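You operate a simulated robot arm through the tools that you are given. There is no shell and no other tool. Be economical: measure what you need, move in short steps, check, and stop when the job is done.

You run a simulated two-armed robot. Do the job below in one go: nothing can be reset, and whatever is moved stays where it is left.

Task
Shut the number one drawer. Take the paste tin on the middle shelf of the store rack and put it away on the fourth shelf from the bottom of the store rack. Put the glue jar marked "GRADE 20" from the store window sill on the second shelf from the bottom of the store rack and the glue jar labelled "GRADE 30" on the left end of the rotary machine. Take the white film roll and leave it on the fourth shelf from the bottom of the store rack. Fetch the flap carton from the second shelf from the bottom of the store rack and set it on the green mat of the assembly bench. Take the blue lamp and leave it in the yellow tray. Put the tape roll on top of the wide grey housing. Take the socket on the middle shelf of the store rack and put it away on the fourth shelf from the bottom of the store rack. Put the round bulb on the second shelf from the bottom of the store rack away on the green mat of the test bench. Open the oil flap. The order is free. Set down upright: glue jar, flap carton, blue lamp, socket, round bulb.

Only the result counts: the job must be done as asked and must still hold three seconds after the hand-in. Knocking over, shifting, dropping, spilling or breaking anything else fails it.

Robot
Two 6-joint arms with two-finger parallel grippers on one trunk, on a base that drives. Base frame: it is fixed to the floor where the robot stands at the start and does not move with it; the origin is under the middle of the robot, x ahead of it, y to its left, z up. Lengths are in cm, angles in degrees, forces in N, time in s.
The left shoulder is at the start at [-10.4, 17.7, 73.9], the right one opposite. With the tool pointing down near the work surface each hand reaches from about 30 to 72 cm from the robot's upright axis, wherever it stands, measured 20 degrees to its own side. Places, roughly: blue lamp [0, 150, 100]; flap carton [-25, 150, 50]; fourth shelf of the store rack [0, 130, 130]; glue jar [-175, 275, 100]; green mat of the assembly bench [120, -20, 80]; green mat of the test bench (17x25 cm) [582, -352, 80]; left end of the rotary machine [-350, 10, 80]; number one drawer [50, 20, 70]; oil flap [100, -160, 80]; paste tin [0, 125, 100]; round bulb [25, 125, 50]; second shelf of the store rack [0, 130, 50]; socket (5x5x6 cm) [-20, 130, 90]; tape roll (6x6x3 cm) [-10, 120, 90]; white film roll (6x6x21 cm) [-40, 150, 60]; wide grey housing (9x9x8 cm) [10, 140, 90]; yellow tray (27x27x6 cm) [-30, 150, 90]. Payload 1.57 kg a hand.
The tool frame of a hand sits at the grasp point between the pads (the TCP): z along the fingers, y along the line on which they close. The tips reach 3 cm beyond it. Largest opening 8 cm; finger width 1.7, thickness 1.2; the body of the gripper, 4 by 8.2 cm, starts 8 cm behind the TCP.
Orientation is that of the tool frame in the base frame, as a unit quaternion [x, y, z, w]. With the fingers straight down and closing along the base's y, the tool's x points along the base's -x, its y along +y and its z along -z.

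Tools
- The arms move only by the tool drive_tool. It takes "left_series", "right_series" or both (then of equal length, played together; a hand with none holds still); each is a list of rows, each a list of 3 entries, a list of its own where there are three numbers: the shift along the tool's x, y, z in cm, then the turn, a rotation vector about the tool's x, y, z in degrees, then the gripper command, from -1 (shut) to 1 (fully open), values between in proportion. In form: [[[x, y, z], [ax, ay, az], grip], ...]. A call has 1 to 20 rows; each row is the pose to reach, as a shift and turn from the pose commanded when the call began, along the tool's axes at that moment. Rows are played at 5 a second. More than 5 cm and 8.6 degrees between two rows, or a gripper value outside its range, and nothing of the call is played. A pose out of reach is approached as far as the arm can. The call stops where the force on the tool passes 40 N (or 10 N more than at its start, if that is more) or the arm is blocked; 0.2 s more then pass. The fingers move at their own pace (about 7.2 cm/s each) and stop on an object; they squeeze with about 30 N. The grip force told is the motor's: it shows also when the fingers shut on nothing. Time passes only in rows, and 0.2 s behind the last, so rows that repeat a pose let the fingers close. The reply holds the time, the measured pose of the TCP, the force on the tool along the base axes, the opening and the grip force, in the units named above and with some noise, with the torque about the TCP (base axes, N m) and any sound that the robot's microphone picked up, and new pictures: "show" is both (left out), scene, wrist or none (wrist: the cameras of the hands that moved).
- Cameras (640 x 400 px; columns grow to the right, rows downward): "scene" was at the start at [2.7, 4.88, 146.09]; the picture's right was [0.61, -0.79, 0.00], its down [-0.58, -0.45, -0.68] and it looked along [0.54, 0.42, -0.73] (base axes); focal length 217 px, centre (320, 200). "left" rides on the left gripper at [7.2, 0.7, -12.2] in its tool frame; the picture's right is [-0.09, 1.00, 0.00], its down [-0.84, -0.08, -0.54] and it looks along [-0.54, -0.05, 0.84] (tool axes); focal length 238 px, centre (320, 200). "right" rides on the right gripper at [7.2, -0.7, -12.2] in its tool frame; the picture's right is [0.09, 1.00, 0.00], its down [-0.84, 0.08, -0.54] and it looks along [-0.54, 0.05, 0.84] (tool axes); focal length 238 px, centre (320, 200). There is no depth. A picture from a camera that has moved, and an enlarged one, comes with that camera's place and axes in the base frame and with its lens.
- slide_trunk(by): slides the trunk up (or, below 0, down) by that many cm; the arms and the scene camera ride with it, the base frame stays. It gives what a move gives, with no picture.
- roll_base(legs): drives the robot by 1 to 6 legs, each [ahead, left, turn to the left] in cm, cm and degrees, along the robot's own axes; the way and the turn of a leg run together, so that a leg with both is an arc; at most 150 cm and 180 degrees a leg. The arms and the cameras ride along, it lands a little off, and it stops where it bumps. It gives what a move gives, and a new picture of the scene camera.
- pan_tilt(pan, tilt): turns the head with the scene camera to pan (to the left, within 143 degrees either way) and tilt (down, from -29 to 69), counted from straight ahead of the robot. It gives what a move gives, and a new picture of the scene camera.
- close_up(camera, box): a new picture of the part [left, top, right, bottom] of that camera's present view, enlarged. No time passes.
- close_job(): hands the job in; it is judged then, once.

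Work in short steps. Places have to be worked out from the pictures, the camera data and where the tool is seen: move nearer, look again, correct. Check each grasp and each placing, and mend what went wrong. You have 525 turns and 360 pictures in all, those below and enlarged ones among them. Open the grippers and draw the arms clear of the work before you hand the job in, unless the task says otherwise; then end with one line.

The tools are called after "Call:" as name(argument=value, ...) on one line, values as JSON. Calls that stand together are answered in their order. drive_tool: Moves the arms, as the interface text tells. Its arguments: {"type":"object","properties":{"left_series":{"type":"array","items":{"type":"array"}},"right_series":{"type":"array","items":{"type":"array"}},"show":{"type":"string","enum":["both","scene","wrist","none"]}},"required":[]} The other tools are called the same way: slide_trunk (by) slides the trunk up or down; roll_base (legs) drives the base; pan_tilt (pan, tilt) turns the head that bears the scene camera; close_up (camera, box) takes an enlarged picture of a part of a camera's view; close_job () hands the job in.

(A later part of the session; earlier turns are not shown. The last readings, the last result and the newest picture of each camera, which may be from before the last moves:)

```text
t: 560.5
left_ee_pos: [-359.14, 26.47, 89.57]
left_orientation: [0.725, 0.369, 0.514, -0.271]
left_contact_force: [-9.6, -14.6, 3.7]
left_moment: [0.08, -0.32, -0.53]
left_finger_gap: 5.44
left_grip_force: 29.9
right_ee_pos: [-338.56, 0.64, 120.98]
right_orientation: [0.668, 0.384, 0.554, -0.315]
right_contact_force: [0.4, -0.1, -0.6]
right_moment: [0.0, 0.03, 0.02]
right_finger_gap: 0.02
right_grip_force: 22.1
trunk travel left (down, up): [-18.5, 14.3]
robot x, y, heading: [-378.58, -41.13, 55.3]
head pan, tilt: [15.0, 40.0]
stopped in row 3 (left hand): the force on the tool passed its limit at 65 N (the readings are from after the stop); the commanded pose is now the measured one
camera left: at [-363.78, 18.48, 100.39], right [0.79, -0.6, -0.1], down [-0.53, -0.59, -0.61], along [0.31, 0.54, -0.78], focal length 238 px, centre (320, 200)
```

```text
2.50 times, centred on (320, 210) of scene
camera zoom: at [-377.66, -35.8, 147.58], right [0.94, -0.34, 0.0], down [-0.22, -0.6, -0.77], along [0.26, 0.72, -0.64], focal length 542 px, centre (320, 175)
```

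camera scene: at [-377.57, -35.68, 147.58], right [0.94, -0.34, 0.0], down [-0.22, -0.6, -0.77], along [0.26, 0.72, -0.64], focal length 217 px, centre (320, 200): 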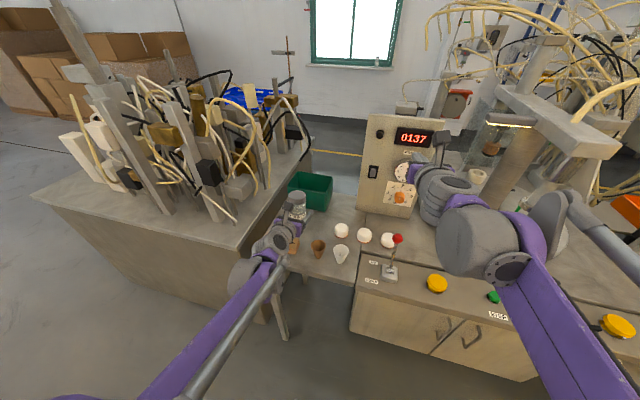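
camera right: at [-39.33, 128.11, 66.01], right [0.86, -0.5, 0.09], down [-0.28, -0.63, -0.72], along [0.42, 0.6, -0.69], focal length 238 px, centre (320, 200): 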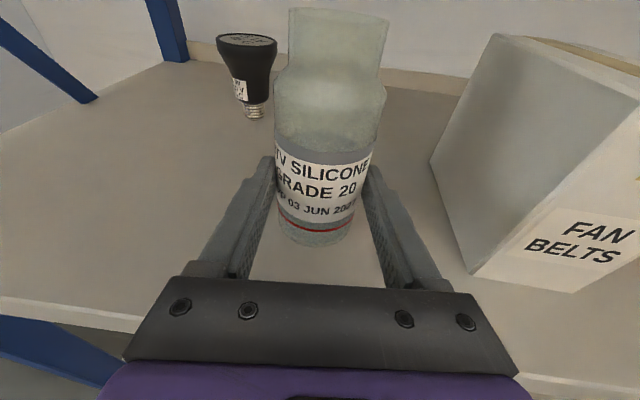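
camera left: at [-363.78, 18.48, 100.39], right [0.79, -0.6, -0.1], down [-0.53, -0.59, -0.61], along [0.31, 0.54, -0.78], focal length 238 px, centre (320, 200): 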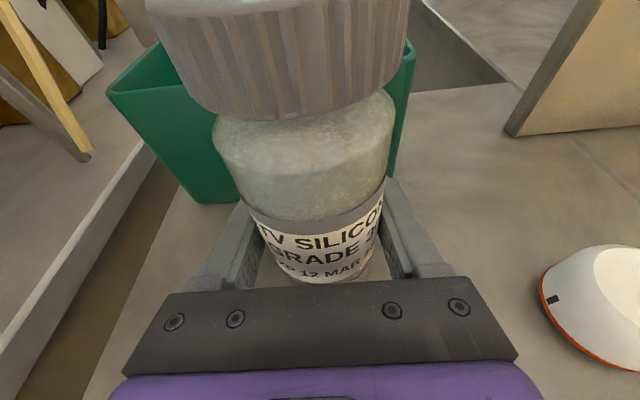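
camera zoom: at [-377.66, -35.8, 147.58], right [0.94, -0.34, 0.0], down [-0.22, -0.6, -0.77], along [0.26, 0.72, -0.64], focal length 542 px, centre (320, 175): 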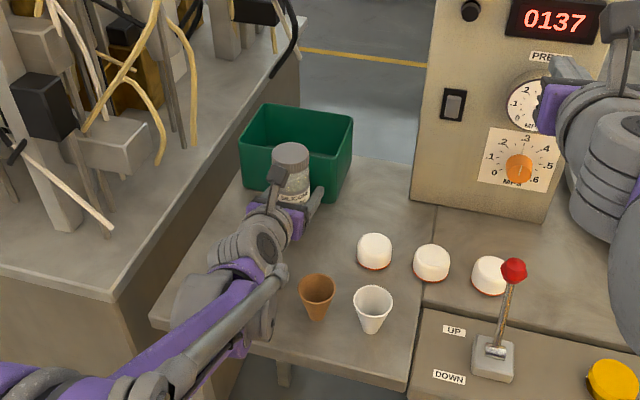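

The green box did not move, but this spot needs a steeper hand. I go back to the island panel to re-set the jar with the hand pitched more.

Call:
drive_tool(left_series=[[[3, 0, -3], [0, 0, 0], -1], [[6.5, 0, -6], [0, 0, 0], -1], [[7, 0, -10], [0, 0, 0], -1], [[7, 0, -14], [0, 0, 0], -1]], show="none")

Call:
roll_base(legs=[[-22, 0, -0.5], [0, 55, 0]])

Call:
slide_trunk(by=-18)

Call:
drive_tool(left_series=[[[-4, 0, 1.3], [0, -6, 0], -1], [[-8, 0, 2.6], [0, -13, 0], -1], [[-11, 0, 3.5], [0, -20, 0], -1], [[-11, 0, 3.5], [0, -27, 0], -1], [[-11, 0, 3.5], [0, -33, 0], -1]], show="wrist")

```text
t: 561.5
left_ee_pos: [-365.4, 17.17, 100.6]
left_orientation: [0.725, 0.369, 0.514, -0.271]
left_contact_force: [-0.8, -0.3, -1.6]
left_moment: [0.06, -0.03, 0.01]
left_finger_gap: 5.41
left_grip_force: 29.8
right_ee_pos: [-338.68, 0.54, 120.99]
right_orientation: [0.669, 0.383, 0.554, -0.315]
right_contact_force: [0.0, -0.8, 0.7]
right_moment: [0.01, -0.01, 0.0]
right_finger_gap: 0.0
right_grip_force: 21.2
trunk travel left (down, up): [-18.5, 14.3]
robot x, y, heading: [-378.47, -40.65, 54.9]
head pan, tilt: [15.0, 40.0]
```

```text
t: 568.1
left_ee_pos: [-423.19, 30.75, 100.71]
left_orientation: [0.725, 0.37, 0.513, -0.272]
left_contact_force: [-1.1, 0.1, -3.2]
left_moment: [0.03, -0.03, 0.0]
left_finger_gap: 5.47
left_grip_force: 29.6
right_ee_pos: [-396.34, 14.24, 121.07]
right_orientation: [0.668, 0.384, 0.553, -0.316]
right_contact_force: [0.3, -0.1, 0.4]
right_moment: [-0.03, 0.0, 0.02]
right_finger_gap: 0.0
right_grip_force: 21.5
trunk travel left (down, up): [-18.5, 14.3]
robot x, y, heading: [-436.14, -27.69, 55.1]
head pan, tilt: [15.0, 40.0]
camera scene: at [-435.21, -22.37, 147.58], right [0.94, -0.34, 0.0], down [-0.22, -0.6, -0.77], along [0.26, 0.72, -0.64], focal length 217 px, centre (320, 200)
```

scene: 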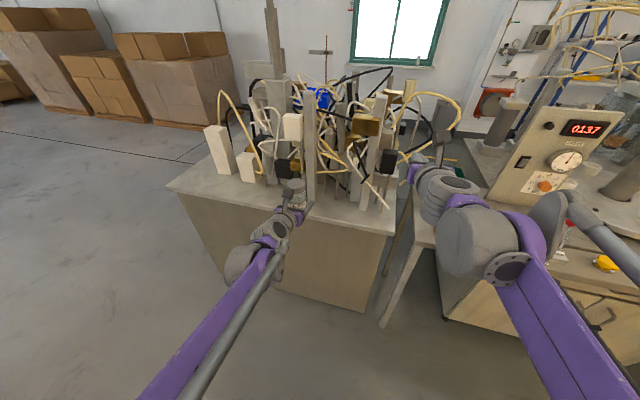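

```text
t: 570.1
left_ee_pos: [-423.04, 30.68, 82.7]
left_orientation: [0.725, 0.37, 0.513, -0.272]
left_contact_force: [0.0, -0.5, -2.4]
left_moment: [0.08, -0.05, 0.02]
left_finger_gap: 5.45
left_grip_force: 29.9
right_ee_pos: [-396.25, 14.11, 103.01]
right_orientation: [0.668, 0.385, 0.553, -0.316]
right_contact_force: [-0.6, 0.4, -0.7]
right_moment: [-0.01, 0.0, 0.01]
right_finger_gap: 0.01
right_grip_force: 21.0
trunk travel left (down, up): [-0.5, 32.3]
robot x, y, heading: [-436.29, -27.17, 55.3]
head pan, tilt: [15.0, 40.0]
```

```text
t: 571.3
left_ee_pos: [-423.4, 30.61, 71.18]
left_orientation: [0.841, 0.432, 0.285, -0.156]
left_contact_force: [0.1, 0.7, -2.3]
left_moment: [0.02, -0.01, -0.02]
left_finger_gap: 5.42
left_grip_force: 29.9
right_ee_pos: [-396.16, 14.16, 103.04]
right_orientation: [0.668, 0.384, 0.554, -0.316]
right_contact_force: [0.5, 0.2, -0.2]
right_moment: [0.02, -0.04, 0.01]
right_finger_gap: 0.0
right_grip_force: 21.7
trunk travel left (down, up): [-0.5, 32.3]
robot x, y, heading: [-435.86, -27.41, 55.1]
head pan, tilt: [15.0, 40.0]
camera left: at [-423.67, 28.61, 85.22], right [0.77, -0.63, -0.07], down [-0.64, -0.76, -0.09], along [0.0, 0.11, -0.99], focal length 238 px, centre (320, 200)
```

left: 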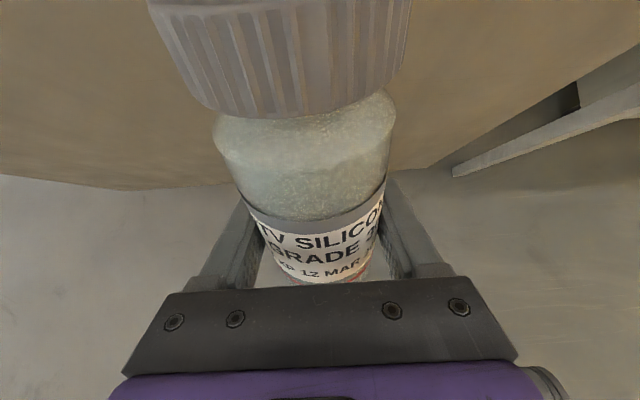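

Call:
drive_tool(left_series=[[[-2.5, 0, 3.15], [0, 0, 0], -1], [[-0.1, 0, 5.0], [0, 0, 0], -1], [[1.5, 0, 6.2], [0, 0, 0], -1], [[2.3, 0, 6.85], [0, 0, 0], -1], [[3.1, 0, 7.5], [0, 0, 0], -1], [[3.9, 0, 8.1], [0, 0, 0], -1], [[4.7, 0, 8.7], [0, 0, 0], -1], [[5.4, 0, 9.3], [0, 0, 0], -1], [[6.2, 0, 9.9], [0, 0, 0], -1], [[7, 0, 10.55], [0, 0, 0], -1]], show="wrist")

```text
t: 573.3
left_ee_pos: [-417.23, 39.22, 67.14]
left_orientation: [0.842, 0.432, 0.285, -0.154]
left_contact_force: [-8.4, -11.4, -1.8]
left_moment: [1.15, -0.82, -0.02]
left_finger_gap: 5.46
left_grip_force: 30.1
right_ee_pos: [-396.2, 14.12, 103.13]
right_orientation: [0.667, 0.385, 0.553, -0.317]
right_contact_force: [-0.2, 0.4, -0.5]
right_moment: [0.03, 0.0, -0.01]
right_finger_gap: 0.0
right_grip_force: 21.4
trunk travel left (down, up): [-0.5, 32.3]
robot x, y, heading: [-436.09, -27.39, 55.2]
head pan, tilt: [15.0, 40.0]
stopped in row 10 (left hand): the force on the tool passed its limit at 52 N (the readings are from after the stop); the commanded pose is now the measured one
camera left: at [-417.55, 37.33, 81.34], right [0.77, -0.63, -0.07], down [-0.64, -0.77, -0.08], along [0.0, 0.11, -0.99], focal length 238 px, centre (320, 200)
```

left: 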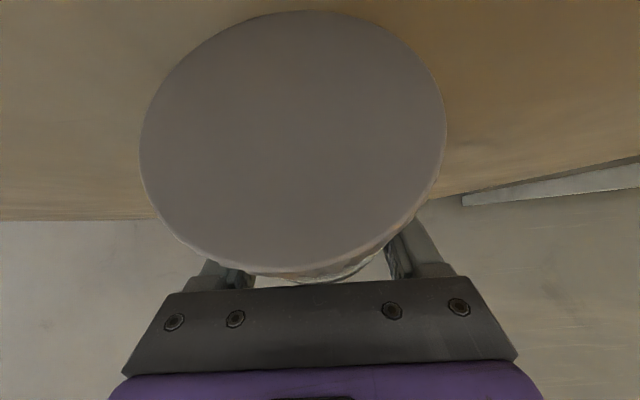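

The jar is within ~10° of vertical with the hand at 52°. I back off, raise the pitch 9°, lift, and return to the wing.

Call:
drive_tool(left_series=[[[-3, 0, -2.4], [0, 0, 0], -1], [[-6, 0, -4.7], [0, 0, 0], -1], [[-8, 0, -6.2], [0, 4.5, 0], -1], [[-8, 0, -6.2], [0, 9, 0], -1], [[-5, 0, -10], [0, 9, 0], -1], [[-2, 0, -13.8], [0, 9, 0], -1]], show="none")

Call:
slide_trunk(by=22)

Call:
roll_base(legs=[[0, -55, 0]])

Call:
close_up(camera="scene", box=[240, 130, 400, 290])

```text
t: 574.7
left_ee_pos: [-422.9, 31.14, 76.9]
left_orientation: [0.817, 0.419, 0.35, -0.188]
left_contact_force: [0.0, 0.3, -2.4]
left_moment: [0.05, 0.01, -0.01]
left_finger_gap: 5.46
left_grip_force: 30.0
right_ee_pos: [-396.36, 14.18, 102.94]
right_orientation: [0.667, 0.385, 0.553, -0.316]
right_contact_force: [0.0, -0.1, -0.9]
right_moment: [0.01, 0.01, 0.01]
right_finger_gap: 0.0
right_grip_force: 21.4
trunk travel left (down, up): [-0.5, 32.3]
robot x, y, heading: [-436.37, -26.96, 55.4]
head pan, tilt: [15.0, 40.0]
```

```text
t: 577.0
left_ee_pos: [-422.82, 31.08, 98.81]
left_orientation: [0.816, 0.42, 0.35, -0.189]
left_contact_force: [0.6, 0.7, -3.0]
left_moment: [0.0, -0.04, -0.01]
left_finger_gap: 5.45
left_grip_force: 29.7
right_ee_pos: [-396.29, 14.2, 124.99]
right_orientation: [0.668, 0.384, 0.554, -0.316]
right_contact_force: [-0.5, 0.5, 0.0]
right_moment: [-0.01, 0.03, -0.02]
right_finger_gap: 0.0
right_grip_force: 21.1
trunk travel left (down, up): [-22.5, 10.3]
robot x, y, heading: [-436.23, -27.55, 55.1]
head pan, tilt: [15.0, 40.0]
```

```text
t: 582.5
left_ee_pos: [-377.01, -0.68, 98.74]
left_orientation: [0.816, 0.42, 0.35, -0.188]
left_contact_force: [1.2, -1.1, -2.6]
left_moment: [0.07, -0.04, 0.0]
left_finger_gap: 5.49
left_grip_force: 29.6
right_ee_pos: [-350.4, -17.64, 124.93]
right_orientation: [0.667, 0.385, 0.554, -0.317]
right_contact_force: [0.2, -0.3, 0.3]
right_moment: [0.0, 0.0, -0.01]
right_finger_gap: 0.01
right_grip_force: 21.1
trunk travel left (down, up): [-22.5, 10.3]
robot x, y, heading: [-390.16, -59.39, 55.6]
head pan, tilt: [15.0, 40.0]
camera scene: at [-389.27, -54.47, 151.43], right [0.94, -0.34, 0.0], down [-0.22, -0.61, -0.77], along [0.26, 0.72, -0.64], focal length 217 px, centre (320, 200)
```

scene: 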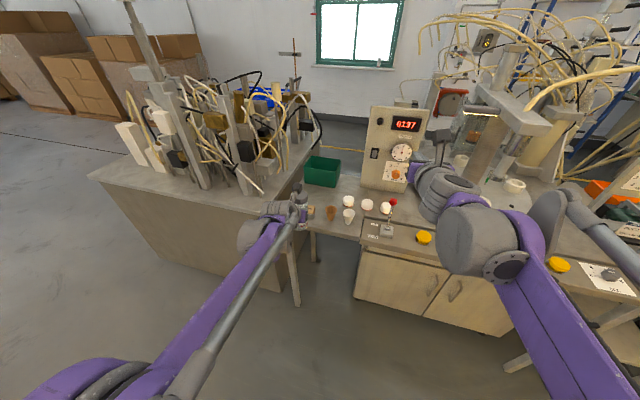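

```text
2.50 times, centred on (320, 210) of scene
camera zoom: at [-389.27, -54.47, 151.43], right [0.94, -0.34, 0.0], down [-0.22, -0.61, -0.77], along [0.26, 0.72, -0.64], focal length 542 px, centre (320, 175)
```

zoom: 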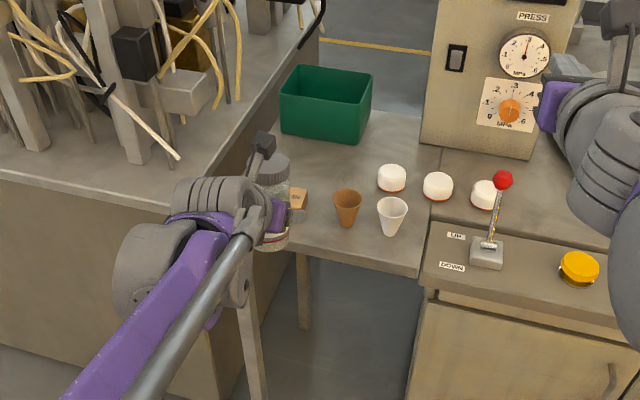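

Upright now with the hand at 43°. I roll in 21 cm, extend 9 cm, and check from both cameras.

Call:
roll_base(legs=[[21, 0, -0.5]])

Call:
drive_tool(left_series=[[[2.05, 0, 2.2], [0, 0, 0], -1], [[4.1, 0, 4.4], [0, 0, 0], -1], [[6.2, 0, 6.6], [0, 0, 0], -1]], show="none")

Call:
close_up(camera="scene", box=[240, 130, 400, 290])

```text
t: 584.1
left_ee_pos: [-364.25, 16.19, 98.74]
left_orientation: [0.818, 0.416, 0.35, -0.187]
left_contact_force: [-1.2, 0.3, -2.6]
left_moment: [0.06, -0.01, -0.03]
left_finger_gap: 5.48
left_grip_force: 30.5
right_ee_pos: [-337.92, -0.97, 124.93]
right_orientation: [0.67, 0.381, 0.555, -0.313]
right_contact_force: [-0.6, -0.5, -0.2]
right_moment: [0.02, -0.01, 0.01]
right_finger_gap: 0.0
right_grip_force: 21.7
trunk travel left (down, up): [-22.5, 10.3]
robot x, y, heading: [-377.93, -41.9, 54.9]
head pan, tilt: [15.0, 40.0]
camera scene: at [-377.23, -37.3, 151.43], right [0.94, -0.35, 0.0], down [-0.22, -0.6, -0.77], along [0.27, 0.72, -0.64], focal length 217 px, centre (320, 200)
```

scene: 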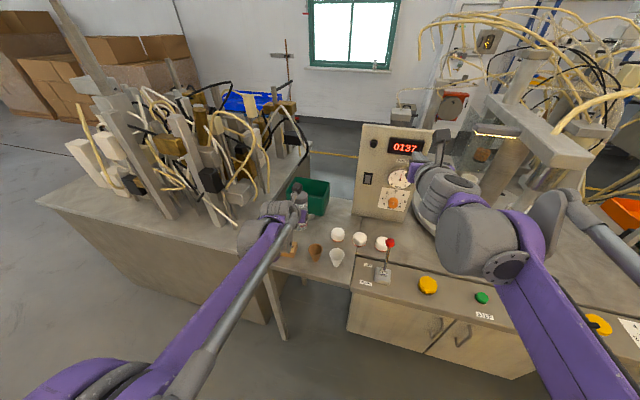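

```text
t: 584.9
left_ee_pos: [-358.92, 23.55, 98.89]
left_orientation: [0.819, 0.416, 0.35, -0.187]
left_contact_force: [-0.1, -0.4, -3.2]
left_moment: [0.04, -0.04, -0.01]
left_finger_gap: 5.47
left_grip_force: 29.4
right_ee_pos: [-338.0, -0.9, 124.92]
right_orientation: [0.67, 0.382, 0.554, -0.313]
right_contact_force: [0.2, -0.3, -0.9]
right_moment: [-0.02, 0.02, 0.01]
right_finger_gap: 0.01
right_grip_force: 21.0
trunk travel left (down, up): [-22.5, 10.3]
robot x, y, heading: [-377.53, -42.09, 54.4]
head pan, tilt: [15.0, 40.0]
```

```text
2.50 times, centred on (320, 210) of scene
camera zoom: at [-377.2, -37.24, 151.43], right [0.94, -0.35, 0.0], down [-0.22, -0.6, -0.77], along [0.26, 0.72, -0.64], focal length 542 px, centre (320, 175)
```

zoom: 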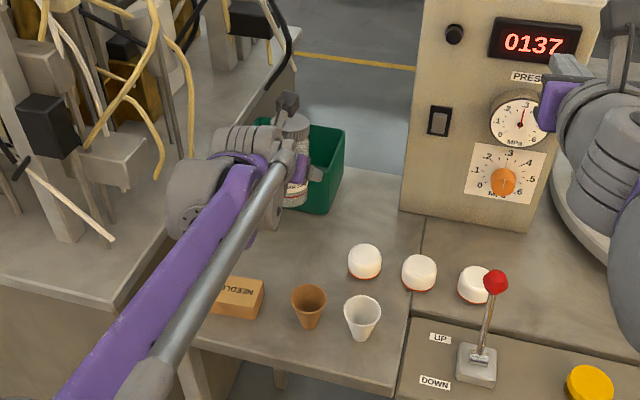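

Well placed. I lower now.

Call:
drive_tool(left_series=[[[-3, 0, 2.8], [0, 0, 0], -1], [[-6, 0, 5.6], [0, 0, 0], -1], [[-7.3, 0, 6.85], [0, 0, 0], -1], [[-7.7, 0, 7.2], [0, 0, 0], -1], [[-8.1, 0, 7.6], [0, 0, 0], -1], [[-8.5, 0, 7.95], [0, 0, 0], -1], [[-8.9, 0, 8.3], [0, 0, 0], -1], [[-9.3, 0, 8.7], [0, 0, 0], -1], [[-9.7, 0, 9.1], [0, 0, 0], -1]], show="wrist")

```text
t: 586.3
left_ee_pos: [-359.15, 23.42, 87.61]
left_orientation: [0.816, 0.416, 0.354, -0.188]
left_contact_force: [-3.4, -6.8, 25.2]
left_moment: [-0.15, -0.18, -0.11]
left_finger_gap: 5.48
left_grip_force: 29.8
right_ee_pos: [-338.12, -1.12, 125.03]
right_orientation: [0.669, 0.382, 0.555, -0.315]
right_contact_force: [0.4, 0.7, -0.8]
right_moment: [-0.02, 0.03, 0.0]
right_finger_gap: 0.01
right_grip_force: 21.2
trunk travel left (down, up): [-22.5, 10.3]
robot x, y, heading: [-377.7, -41.75, 54.9]
head pan, tilt: [15.0, 40.0]
stopped in row 7 (left hand): the force on the tool passed its limit at 49 N (the readings are from after the stop); the commanded pose is now the measured one
camera left: at [-360.92, 19.74, 101.33], right [0.77, -0.63, -0.08], down [-0.63, -0.74, -0.25], along [0.1, 0.24, -0.97], focal length 238 px, centre (320, 200)
```

left: 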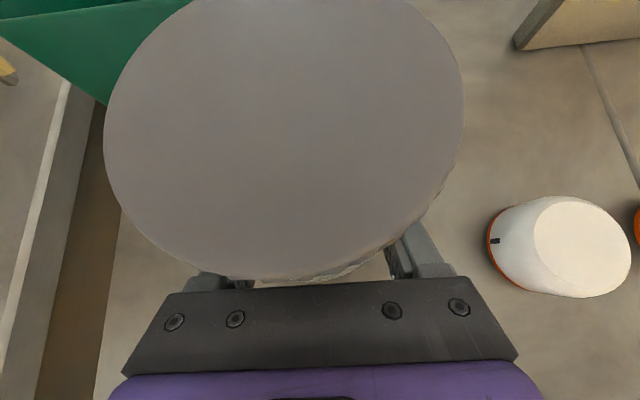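

Jar bottom on the table (25 N, little torque). I ease and open gradually.

Call:
drive_tool(left_series=[[[0.12, 0, -0.12], [0, 0, 0], -1], [[0.12, 0, -0.12], [0, 0, 0], 0.45], [[0.12, 0, -0.12], [0, 0, 0], 0.6], [[0.12, 0, -0.12], [0, 0, 0], 0.8], [[0.12, 0, -0.12], [0, 0, 0], 0.8]], show="wrist")

Call:
close_up(camera="scene", box=[260, 150, 360, 250])

```text
t: 587.5
left_ee_pos: [-359.39, 23.72, 87.67]
left_orientation: [0.816, 0.417, 0.353, -0.188]
left_contact_force: [-11.0, 7.2, 22.8]
left_moment: [0.16, -0.51, 0.52]
left_finger_gap: 5.96
left_grip_force: 0.1
right_ee_pos: [-338.26, -1.08, 125.06]
right_orientation: [0.669, 0.383, 0.555, -0.314]
right_contact_force: [0.3, 0.8, -0.1]
right_moment: [0.01, -0.01, -0.02]
right_finger_gap: 0.02
right_grip_force: 21.2
trunk travel left (down, up): [-22.5, 10.3]
robot x, y, heading: [-377.99, -41.73, 55.0]
head pan, tilt: [15.0, 40.0]
camera left: at [-361.08, 19.91, 101.34], right [0.77, -0.63, -0.08], down [-0.63, -0.74, -0.24], along [0.09, 0.24, -0.97], focal length 238 px, centre (320, 200)
```

left: 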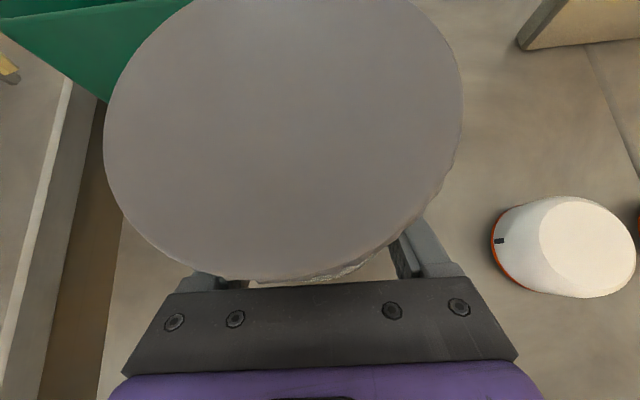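

```text
4.00 times, centred on (310, 200) of scene
camera zoom: at [-377.51, -37.51, 151.44], right [0.94, -0.35, 0.0], down [-0.22, -0.6, -0.77], along [0.27, 0.72, -0.64], focal length 867 px, centre (360, 200)
```

zoom: 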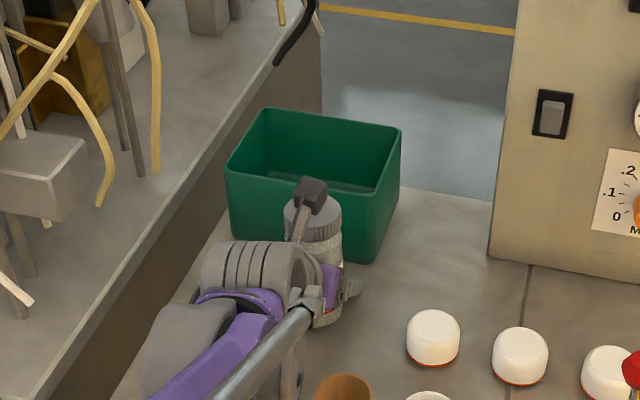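

The fingertips seem to press on the table, hindering opening. I rise 0.6 cm while opening.

Call:
drive_tool(left_series=[[[0.22, 0, -0.2], [0, 0, 0], 0.8], [[0.44, 0, -0.41], [0, 0, 0], 0.8], [[0.44, 0, -0.41], [0, 0, 0], 0.8]], show="wrist")

```text
t: 588.3
left_ee_pos: [-359.11, 23.55, 88.24]
left_orientation: [0.818, 0.415, 0.352, -0.187]
left_contact_force: [0.6, -0.1, 0.3]
left_moment: [0.05, -0.03, 0.01]
left_finger_gap: 7.21
left_grip_force: 0.1
right_ee_pos: [-337.94, -0.92, 124.99]
right_orientation: [0.669, 0.382, 0.555, -0.314]
right_contact_force: [1.0, -0.2, 0.2]
right_moment: [0.01, -0.02, 0.04]
right_finger_gap: 0.0
right_grip_force: 21.7
trunk travel left (down, up): [-22.5, 10.3]
robot x, y, heading: [-378.02, -41.69, 55.0]
head pan, tilt: [15.0, 40.0]
camera left: at [-360.8, 19.95, 101.81], right [0.77, -0.63, -0.08], down [-0.63, -0.74, -0.24], along [0.09, 0.24, -0.97], focal length 238 px, centre (320, 200)
```

left: 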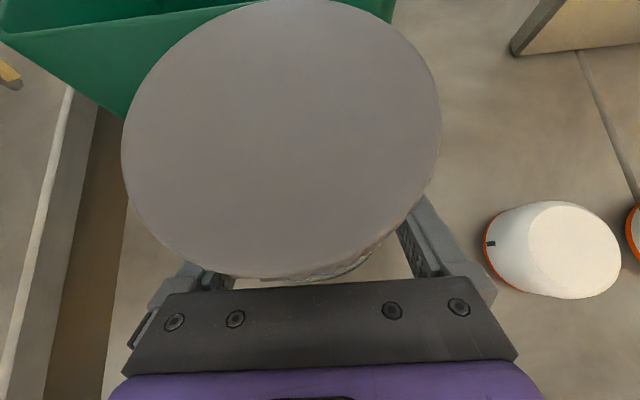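

Free. I retract along the finger axis.

Call:
drive_tool(left_series=[[[0, 0, -2], [0, 0, 0], 0.8], [[0, 0, -4], [0, 0, 0], 0.8], [[0, 0, -8], [0, 0, 0], 0.8], [[0, 0, -12], [0, 0, 0], 0.8], [[0, 0, -16], [0, 0, 0], 0.8]], show="wrist")

Call:
close_up(camera="scene", box=[240, 130, 400, 290])

```text
t: 589.5
left_ee_pos: [-365.9, 13.84, 99.11]
left_orientation: [0.817, 0.416, 0.353, -0.188]
left_contact_force: [0.0, -0.4, 0.5]
left_moment: [0.0, 0.0, -0.01]
left_finger_gap: 7.16
left_grip_force: 0.1
right_ee_pos: [-338.01, -1.11, 125.19]
right_orientation: [0.669, 0.383, 0.554, -0.315]
right_contact_force: [-0.7, -0.4, -0.3]
right_moment: [-0.01, 0.01, 0.01]
right_finger_gap: 0.0
right_grip_force: 21.6
trunk travel left (down, up): [-22.5, 10.3]
robot x, y, heading: [-377.87, -42.06, 54.6]
head pan, tilt: [15.0, 40.0]
camera left: at [-367.57, 10.07, 112.75], right [0.77, -0.63, -0.08], down [-0.63, -0.74, -0.24], along [0.09, 0.24, -0.97], focal length 238 px, centre (320, 200)
```

left: 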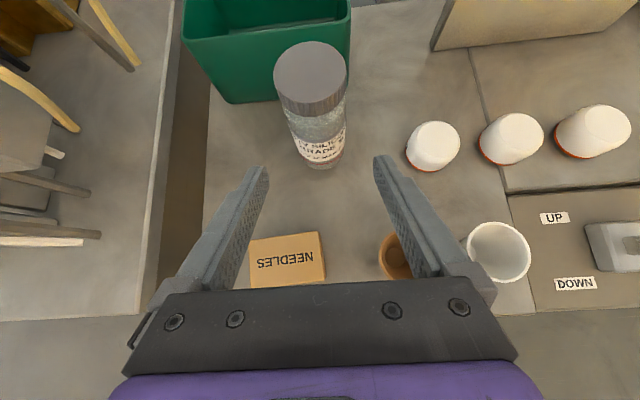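

```text
2.50 times, centred on (320, 210) of scene
camera zoom: at [-377.34, -37.52, 151.43], right [0.94, -0.35, 0.0], down [-0.22, -0.6, -0.77], along [0.27, 0.72, -0.64], focal length 542 px, centre (320, 175)
```

zoom: 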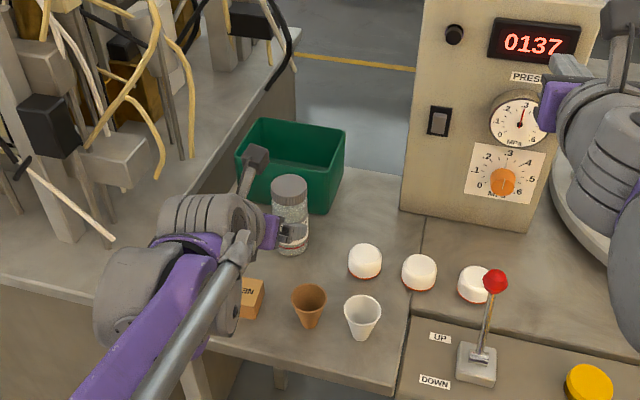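

GRADE 30 stands upright on the left end. Now back for the bulb: I retreat, and retrace the route (first left along the back side, then across).

Call:
roll_base(legs=[[-45, 0, 0], [0, 110, 0], [0, 105, 0]])

Call:
slide_trunk(by=-22)

Call:
pan_tilt(pan=0, tilt=30)

```text
t: 610.8
left_ee_pos: [-562.67, 102.83, 99.04]
left_orientation: [0.823, 0.404, 0.356, -0.182]
left_contact_force: [0.1, 0.0, 0.7]
left_moment: [-0.01, 0.0, -0.01]
left_finger_gap: 7.19
left_grip_force: 0.0
right_ee_pos: [-535.14, 87.14, 124.97]
right_orientation: [0.674, 0.373, 0.559, -0.306]
right_contact_force: [-0.6, 0.0, 0.3]
right_moment: [-0.01, 0.0, 0.0]
right_finger_gap: 0.0
right_grip_force: 20.6
trunk travel left (down, up): [-22.5, 10.3]
robot x, y, heading: [-576.12, 47.18, 53.0]
head pan, tilt: [15.0, 40.0]
camera scene: at [-575.48, 51.84, 151.43], right [0.93, -0.37, 0.0], down [-0.24, -0.6, -0.77], along [0.29, 0.71, -0.64], focal length 217 px, centre (320, 200)
```

scene: 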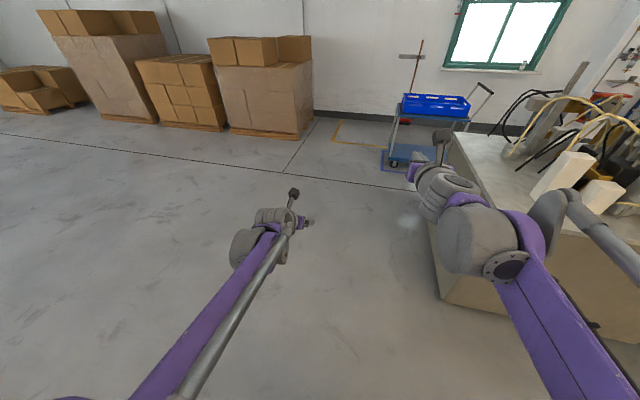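

```text
t: 613.1
left_ee_pos: [-562.7, 102.78, 76.96]
left_orientation: [0.823, 0.404, 0.355, -0.182]
left_contact_force: [-0.7, -0.4, 0.3]
left_moment: [-0.02, -0.02, -0.01]
left_finger_gap: 7.19
left_grip_force: 0.1
right_ee_pos: [-535.21, 87.18, 102.96]
right_orientation: [0.674, 0.373, 0.559, -0.307]
right_contact_force: [-0.6, -0.6, 0.3]
right_moment: [0.0, 0.0, 0.0]
right_finger_gap: 0.0
right_grip_force: 21.1
trunk travel left (down, up): [-0.5, 32.3]
robot x, y, heading: [-576.67, 47.49, 52.9]
head pan, tilt: [15.0, 40.0]
```

```text
t: 613.9
left_ee_pos: [-562.61, 102.78, 77.02]
left_orientation: [0.823, 0.405, 0.354, -0.183]
left_contact_force: [0.2, 0.0, -0.5]
left_moment: [0.0, 0.03, -0.01]
left_finger_gap: 7.18
left_grip_force: 0.0
right_ee_pos: [-535.15, 87.15, 103.06]
right_orientation: [0.674, 0.373, 0.559, -0.306]
right_contact_force: [-0.2, -0.6, 0.2]
right_moment: [0.03, 0.0, 0.01]
right_finger_gap: 0.0
right_grip_force: 21.3
trunk travel left (down, up): [-0.5, 32.3]
robot x, y, heading: [-576.42, 47.05, 53.1]
head pan, tilt: [0.0, 30.0]
camera scene: at [-570.28, 55.09, 130.73], right [0.8, -0.6, 0.0], down [-0.3, -0.4, -0.87], along [0.52, 0.69, -0.5], focal length 217 px, centre (320, 200)
```

scene: 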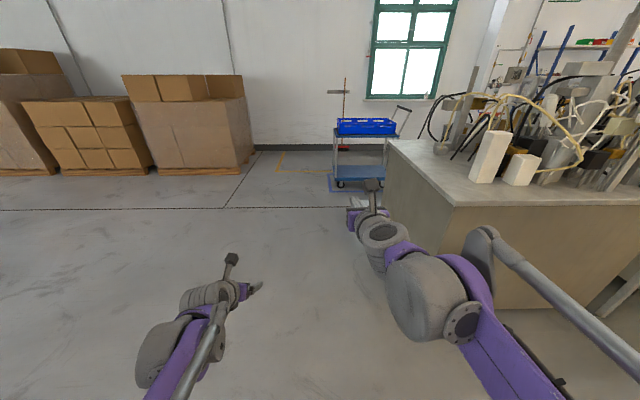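

I straighten, shift left 25, drive forward 315 cm, then turn left 90° and strafe right to the wall lane.

Call:
roll_base(legs=[[0, 25, 1.7], [110, 0, 0], [110, 0, 0], [95, 0, 0], [0, 0, 90]])

Call:
pan_tilt(pan=-60, tilt=35)

```text
t: 635.6
left_ee_pos: [-470.69, 331.67, 77.05]
left_orientation: [0.278, 0.873, 0.114, -0.383]
left_contact_force: [-0.9, 0.5, -0.4]
left_moment: [-0.03, 0.02, -0.01]
left_finger_gap: 7.18
left_grip_force: 0.1
right_ee_pos: [-456.44, 359.88, 103.01]
right_orientation: [0.198, 0.744, 0.166, -0.616]
right_contact_force: [0.1, -0.5, -0.2]
right_moment: [-0.03, 0.03, -0.03]
right_finger_gap: 0.02
right_grip_force: 21.9
trunk travel left (down, up): [-0.5, 32.3]
robot x, y, heading: [-414.49, 320.69, 145.3]
head pan, tilt: [0.0, 30.0]
camera scene: at [-422.78, 325.91, 130.73], right [0.57, 0.82, 0.0], down [0.41, -0.28, -0.87], along [-0.71, 0.49, -0.5], focal length 217 px, centre (320, 200)
```

scene: 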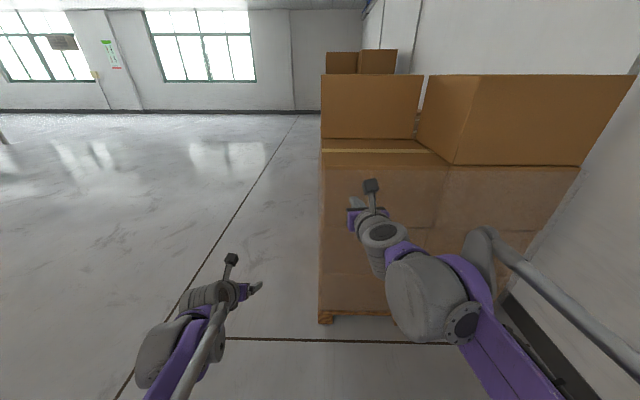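

```text
t: 637.0
left_ee_pos: [-470.78, 331.7, 77.08]
left_orientation: [0.278, 0.874, 0.114, -0.382]
left_contact_force: [-0.2, -0.3, -0.1]
left_moment: [0.03, 0.04, -0.03]
left_finger_gap: 7.19
left_grip_force: 0.1
right_ee_pos: [-456.3, 359.94, 102.96]
right_orientation: [0.198, 0.744, 0.166, -0.616]
right_contact_force: [0.3, 0.2, 0.2]
right_moment: [0.0, -0.01, -0.02]
right_finger_gap: 0.0
right_grip_force: 21.1
trunk travel left (down, up): [-0.5, 32.3]
robot x, y, heading: [-414.81, 320.06, 145.3]
head pan, tilt: [-60.0, 35.0]
camera scene: at [-414.64, 329.56, 129.95], right [1.0, -0.08, 0.0], down [-0.04, -0.57, -0.82], along [0.06, 0.82, -0.57], focal length 217 px, centre (320, 200)
```

scene: 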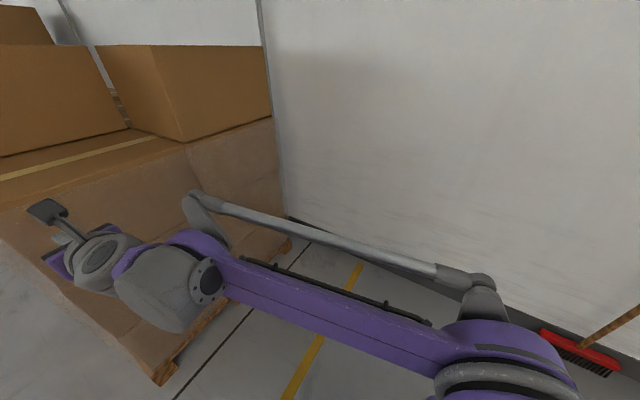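

I strafe right 57 cm (hands stay clear of the boxes), then lower and stretch the arms for the lane.

Call:
roll_base(legs=[[0, -56, -0.6]])

Call:
roll_base(legs=[[-25, 0, 0]])

Call:
drive_tool(right_series=[[[-4.4, 0, 1.8], [0, 0, 0], -1], [[-8.8, 0, 3.6], [0, 0, 0], -1], [[-13.2, -0.5, 5.4], [0, 0, 0], -1], [[-17.6, -1, 7.2], [0, 0, 0], -1], [[-22, -1.5, 9], [0, 0, 0], -1], [[-26.4, -2, 11], [0, 0, 0], -1], [[-30.8, -2.5, 13], [0, 0, 0], -1], [[-35, -3, 15], [0, 0, 0], -1], [[-39, -3.5, 17], [0, 0, 0], -1], [[-42.5, -4, 19], [0, 0, 0], -1]], left_series=[[[1.4, 0.3, 1.4], [0, 0, 0], -1], [[2.8, 0.6, 2.8], [0, 0, 0], -1], [[4.2, 1, 4.2], [0, 0, 0], -1], [[5.6, 1.3, 5.6], [0, 0, 0], -1], [[7, 1.6, 7], [0, 0, 0], -1], [[8.4, 2, 8.4], [0, 0, 0], -1], [[9.8, 2.3, 9.8], [0, 0, 0], -1], [[11.2, 2.6, 11.2], [0, 0, 0], -1], [[12.6, 3, 12.6], [0, 0, 0], -1], [[14, 3, 14], [0, 0, 0], -1]], show="none")

Call:
pan_tilt(pan=120, tilt=40)

```text
t: 642.2
left_ee_pos: [-439.44, 377.13, 76.96]
left_orientation: [0.284, 0.872, 0.116, -0.382]
left_contact_force: [-0.8, -0.9, 0.2]
left_moment: [0.03, -0.03, 0.02]
left_finger_gap: 7.19
left_grip_force: 0.0
right_ee_pos: [-424.68, 405.17, 102.94]
right_orientation: [0.203, 0.743, 0.17, -0.614]
right_contact_force: [0.5, 0.1, 0.0]
right_moment: [0.04, 0.0, 0.01]
right_finger_gap: 0.0
right_grip_force: 21.0
trunk travel left (down, up): [-0.5, 32.3]
robot x, y, heading: [-383.66, 365.27, 144.7]
head pan, tilt: [-60.0, 35.0]
camera scene: at [-383.34, 374.32, 129.95], right [1.0, -0.09, 0.0], down [-0.05, -0.57, -0.82], along [0.07, 0.82, -0.57], focal length 217 px, centre (320, 200)
```

scene: 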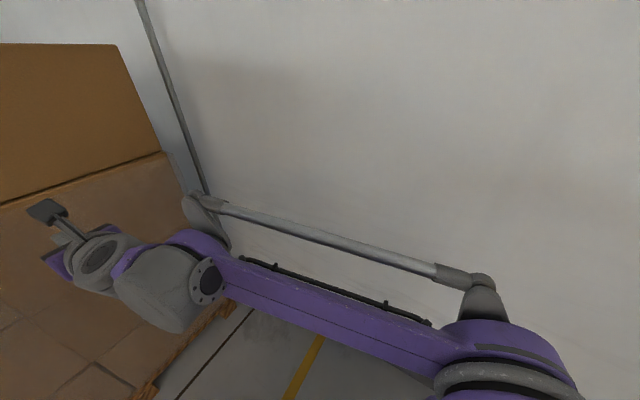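

```text
t: 644.0
left_ee_pos: [-419.64, 363.15, 77.08]
left_orientation: [0.285, 0.872, 0.117, -0.382]
left_contact_force: [-0.4, -0.2, 0.0]
left_moment: [0.0, -0.01, -0.01]
left_finger_gap: 7.2
left_grip_force: 0.1
right_ee_pos: [-404.74, 391.09, 103.03]
right_orientation: [0.204, 0.743, 0.171, -0.614]
right_contact_force: [0.1, 1.1, 0.6]
right_moment: [-0.01, 0.02, 0.01]
right_finger_gap: 0.0
right_grip_force: 21.5
trunk travel left (down, up): [-0.5, 32.3]
robot x, y, heading: [-363.64, 351.16, 144.7]
head pan, tilt: [-60.0, 35.0]
camera scene: at [-363.46, 360.26, 129.96], right [1.0, -0.09, 0.0], down [-0.05, -0.57, -0.82], along [0.08, 0.82, -0.57], focal length 217 px, centre (320, 200)
```

scene: 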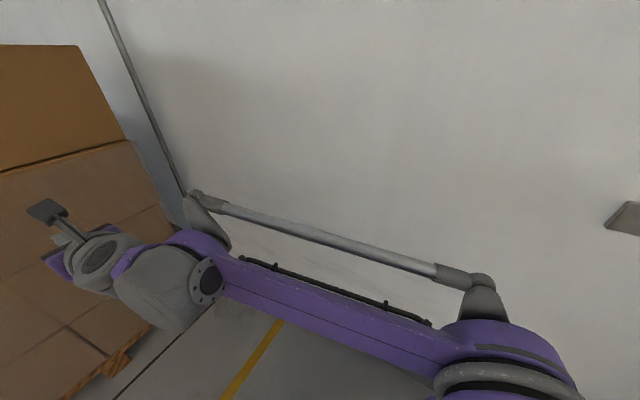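

```text
t: 646.2
left_ee_pos: [-434.52, 376.61, 77.61]
left_orientation: [0.288, 0.87, 0.12, -0.382]
left_contact_force: [0.0, -0.2, -0.1]
left_moment: [-0.02, 0.0, 0.03]
left_finger_gap: 0.0
left_grip_force: 21.6
left hand out of reach, approached as far as the arm can: row 8, 9, 10
right_ee_pos: [-416.08, 393.31, 57.63]
right_orientation: [0.203, 0.743, 0.171, -0.614]
right_contact_force: [-0.1, 0.1, -0.3]
right_moment: [-0.01, -0.03, -0.01]
right_finger_gap: 0.01
right_grip_force: 21.0
trunk travel left (down, up): [-0.5, 32.3]
robot x, y, heading: [-363.85, 351.1, 144.7]
head pan, tilt: [-60.0, 35.0]
```

```text
t: 648.9
left_ee_pos: [-434.53, 376.49, 77.59]
left_orientation: [0.289, 0.87, 0.121, -0.38]
left_contact_force: [-0.3, 0.0, -0.2]
left_moment: [0.01, 0.03, -0.05]
left_finger_gap: 0.01
left_grip_force: 21.1
right_ee_pos: [-415.99, 393.31, 57.58]
right_orientation: [0.204, 0.743, 0.171, -0.614]
right_contact_force: [-0.4, 0.2, 0.6]
right_moment: [0.01, -0.03, -0.01]
right_finger_gap: 0.01
right_grip_force: 21.2
trunk travel left (down, up): [-0.5, 32.3]
robot x, y, heading: [-363.6, 350.76, 144.8]
head pan, tilt: [120.0, 40.0]
camera scene: at [-365.12, 343.06, 129.2], right [-1.0, 0.09, 0.0], down [0.06, 0.64, -0.77], along [-0.07, -0.76, -0.64], focal length 217 px, centre (320, 200)
```

scene: 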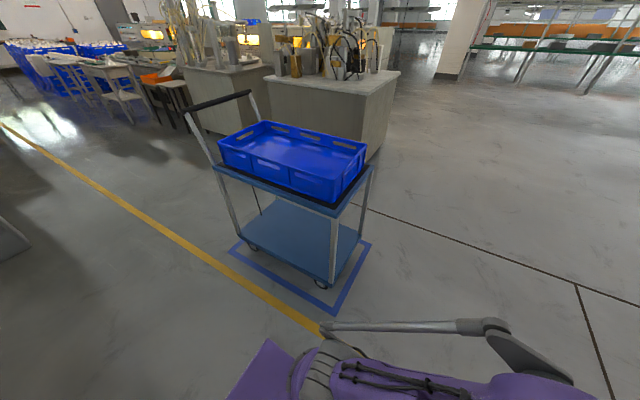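

Lane position is the same as on the way in. I reverse 75 cm and check.

Call:
roll_base(legs=[[-75, 0, 0]])

Call:
roll_base(legs=[[-70, 0, 0], [-35, 0, 0]])

```text
t: 652.9
left_ee_pos: [-374.17, 333.83, 77.61]
left_orientation: [0.287, 0.871, 0.12, -0.381]
left_contact_force: [0.0, 0.1, 0.3]
left_moment: [-0.02, -0.03, 0.0]
left_finger_gap: 0.0
left_grip_force: 21.5
right_ee_pos: [-355.7, 350.68, 57.61]
right_orientation: [0.203, 0.743, 0.17, -0.614]
right_contact_force: [-0.1, 0.0, 1.4]
right_moment: [0.01, -0.02, -0.01]
right_finger_gap: 0.01
right_grip_force: 21.6
trunk travel left (down, up): [-0.5, 32.3]
robot x, y, heading: [-303.38, 308.13, 144.9]
head pan, tilt: [120.0, 40.0]
camera scene: at [-304.82, 300.28, 129.2], right [-1.0, 0.09, 0.0], down [0.06, 0.64, -0.77], along [-0.07, -0.76, -0.64], focal length 217 px, centre (320, 200)
```

scene: 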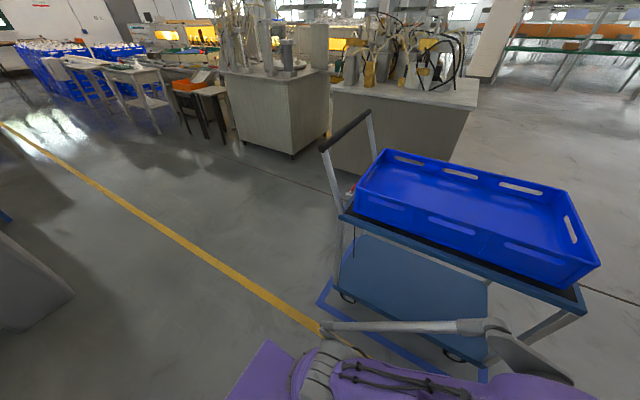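

```text
t: 658.7
left_ee_pos: [-287.06, 272.12, 77.66]
left_orientation: [0.29, 0.87, 0.122, -0.381]
left_contact_force: [0.0, -1.1, 0.5]
left_moment: [0.01, -0.01, 0.03]
left_finger_gap: 0.01
left_grip_force: 21.0
right_ee_pos: [-268.48, 289.11, 57.65]
right_orientation: [0.205, 0.743, 0.172, -0.614]
right_contact_force: [0.2, 0.1, 0.1]
right_moment: [0.01, 0.01, 0.0]
right_finger_gap: 0.01
right_grip_force: 21.2
trunk travel left (down, up): [-0.5, 32.3]
robot x, y, heading: [-216.22, 246.54, 144.3]
head pan, tilt: [120.0, 40.0]
camera scene: at [-217.77, 238.6, 129.2], right [-1.0, 0.1, 0.0], down [0.06, 0.64, -0.77], along [-0.07, -0.76, -0.64], focal length 217 px, centre (320, 200)
```

scene: 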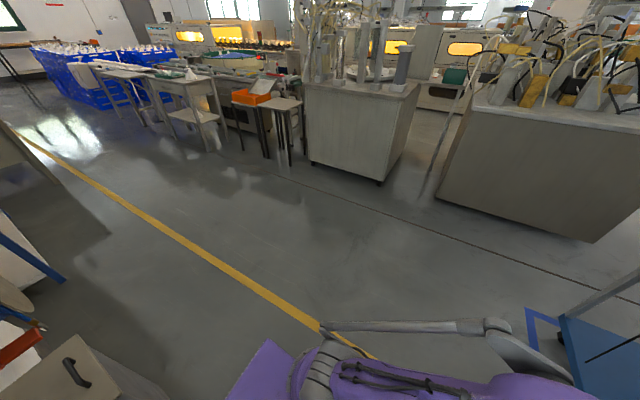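

Past the cart. I draw the left arm in, shift left 11, back 25, then strafe into the aisle.

Call:
drive_tool(left_series=[[[-2.8, 0, -3], [0, 0, 0], -1], [[-5.6, 0, -6], [0, 0, 0], -1], [[-8.4, 0, -9], [0, 0, 0], -1], [[-11.2, 0, -12], [0, 0, 0], -1], [[-14, 0, -15], [0, 0, 0], -1]], right_series=[[[0, 0, -4], [0, 0, 0], -1], [[0, 0, -8], [0, 0, 0], -1], [[0, 0, -12], [0, 0, 0], -1], [[0, 0, -14], [0, 0, 0], -1], [[0, 0, -16], [0, 0, 0], -1]], show="none")

Call:
roll_base(legs=[[0, 11, 0.3], [-24, 0, 0], [0, 66, 0]])

Call:
roll_base(legs=[[0, 0, -90], [0, -110, 0], [0, -105, 0]])

Call:
pan_tilt(pan=0, tilt=35)

```text
t: 659.9
left_ee_pos: [-270.64, 259.93, 77.63]
left_orientation: [0.29, 0.87, 0.123, -0.38]
left_contact_force: [-0.2, 0.4, 1.0]
left_moment: [-0.02, 0.02, 0.01]
left_finger_gap: 0.0
left_grip_force: 20.7
right_ee_pos: [-255.01, 280.91, 60.64]
right_orientation: [0.205, 0.743, 0.172, -0.614]
right_contact_force: [0.2, -0.8, 0.4]
right_moment: [0.0, 0.01, 0.01]
right_finger_gap: 0.0
right_grip_force: 21.8
trunk travel left (down, up): [-0.5, 32.3]
robot x, y, heading: [-216.1, 246.58, 144.6]
head pan, tilt: [120.0, 40.0]
```

```text
t: 668.8
left_ee_pos: [-296.29, 183.0, 77.82]
left_orientation: [0.289, 0.87, 0.121, -0.381]
left_contact_force: [1.1, 0.1, 0.2]
left_moment: [0.0, -0.02, 0.03]
left_finger_gap: 0.0
left_grip_force: 21.0
right_ee_pos: [-280.46, 203.93, 60.63]
right_orientation: [0.205, 0.743, 0.172, -0.614]
right_contact_force: [0.4, 0.4, 0.5]
right_moment: [0.0, -0.02, -0.02]
right_finger_gap: 0.0
right_grip_force: 21.5
trunk travel left (down, up): [-0.5, 32.3]
robot x, y, heading: [-241.67, 169.66, 144.5]
head pan, tilt: [120.0, 40.0]
camera scene: at [-243.3, 161.7, 129.2], right [-1.0, 0.09, 0.0], down [0.06, 0.64, -0.77], along [-0.07, -0.76, -0.64], focal length 217 px, centre (320, 200)
```

scene: 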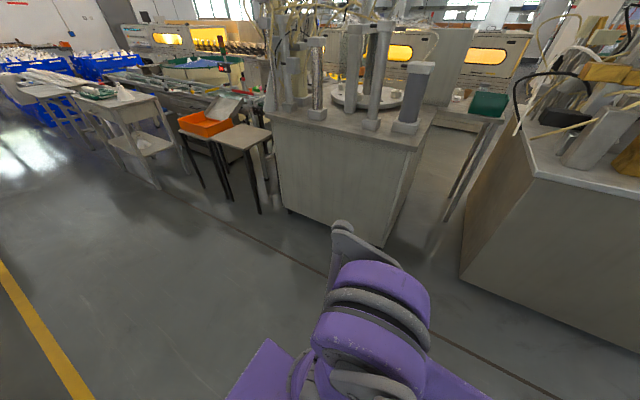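

```text
t: 691.7
left_ee_pos: [-50.58, 105.75, 77.72]
left_orientation: [0.81, 0.428, 0.352, -0.19]
left_contact_force: [0.5, -0.5, 0.1]
left_moment: [-0.03, 0.01, -0.01]
left_finger_gap: 0.01
left_grip_force: 21.1
right_ee_pos: [-29.02, 91.17, 60.73]
right_orientation: [0.662, 0.395, 0.548, -0.324]
right_contact_force: [0.2, -0.2, -0.4]
right_moment: [-0.02, 0.01, 0.02]
right_finger_gap: 0.02
right_grip_force: 21.6
trunk travel left (down, up): [-0.5, 32.3]
robot x, y, heading: [-61.67, 50.71, 57.2]
head pan, tilt: [120.0, 40.0]
camera scene: at [-69.48, 52.06, 129.2], right [0.05, 1.0, 0.0], down [0.64, -0.03, -0.77], along [-0.77, 0.04, -0.64], focal length 217 px, centre (320, 200)
```

scene: 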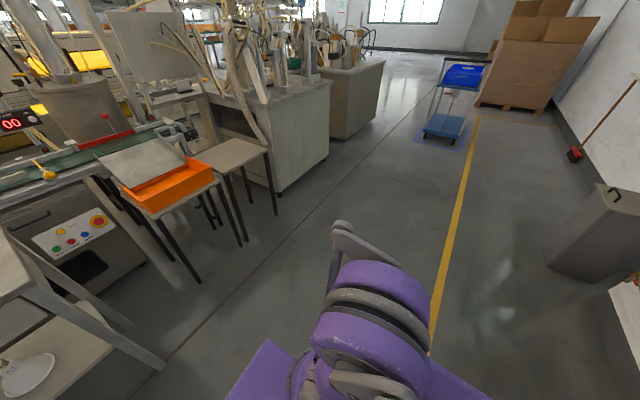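

```text
t: 693.7
left_ee_pos: [-50.55, 105.88, 77.77]
left_orientation: [0.811, 0.428, 0.351, -0.191]
left_contact_force: [0.1, -0.1, -0.5]
left_moment: [-0.03, 0.02, 0.03]
left_finger_gap: 0.02
left_grip_force: 21.4
right_ee_pos: [-29.02, 91.12, 60.54]
right_orientation: [0.662, 0.395, 0.548, -0.325]
right_contact_force: [0.3, -0.6, 0.1]
right_moment: [-0.01, -0.02, -0.01]
right_finger_gap: 0.02
right_grip_force: 21.1
trunk travel left (down, up): [-0.5, 32.3]
robot x, y, heading: [-61.76, 50.74, 57.0]
head pan, tilt: [0.0, 35.0]
camera scene: at [-56.2, 59.0, 129.95], right [0.84, -0.54, 0.0], down [-0.31, -0.48, -0.82], along [0.45, 0.69, -0.57], focal length 217 px, centre (320, 200)
```

scene: 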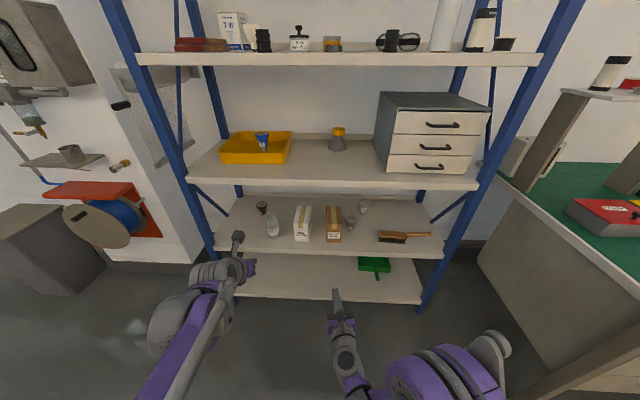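

Back at the rack; everything stands as placed. I zoom on the second shelf for the round bulb.

Call:
close_up(camera="scene", box=[240, 180, 460, 270])

```text
2.91 times, centred on (350, 225) of scene
camera zoom: at [-56.2, 59.0, 129.95], right [0.84, -0.54, 0.0], down [-0.31, -0.48, -0.82], along [0.45, 0.69, -0.57], focal length 631 px, centre (233, 127)
```

zoom: 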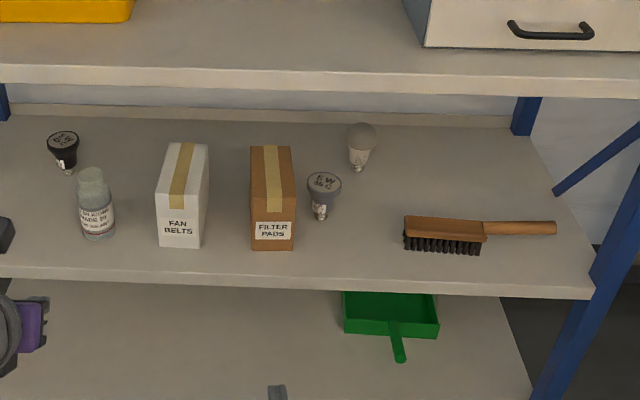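

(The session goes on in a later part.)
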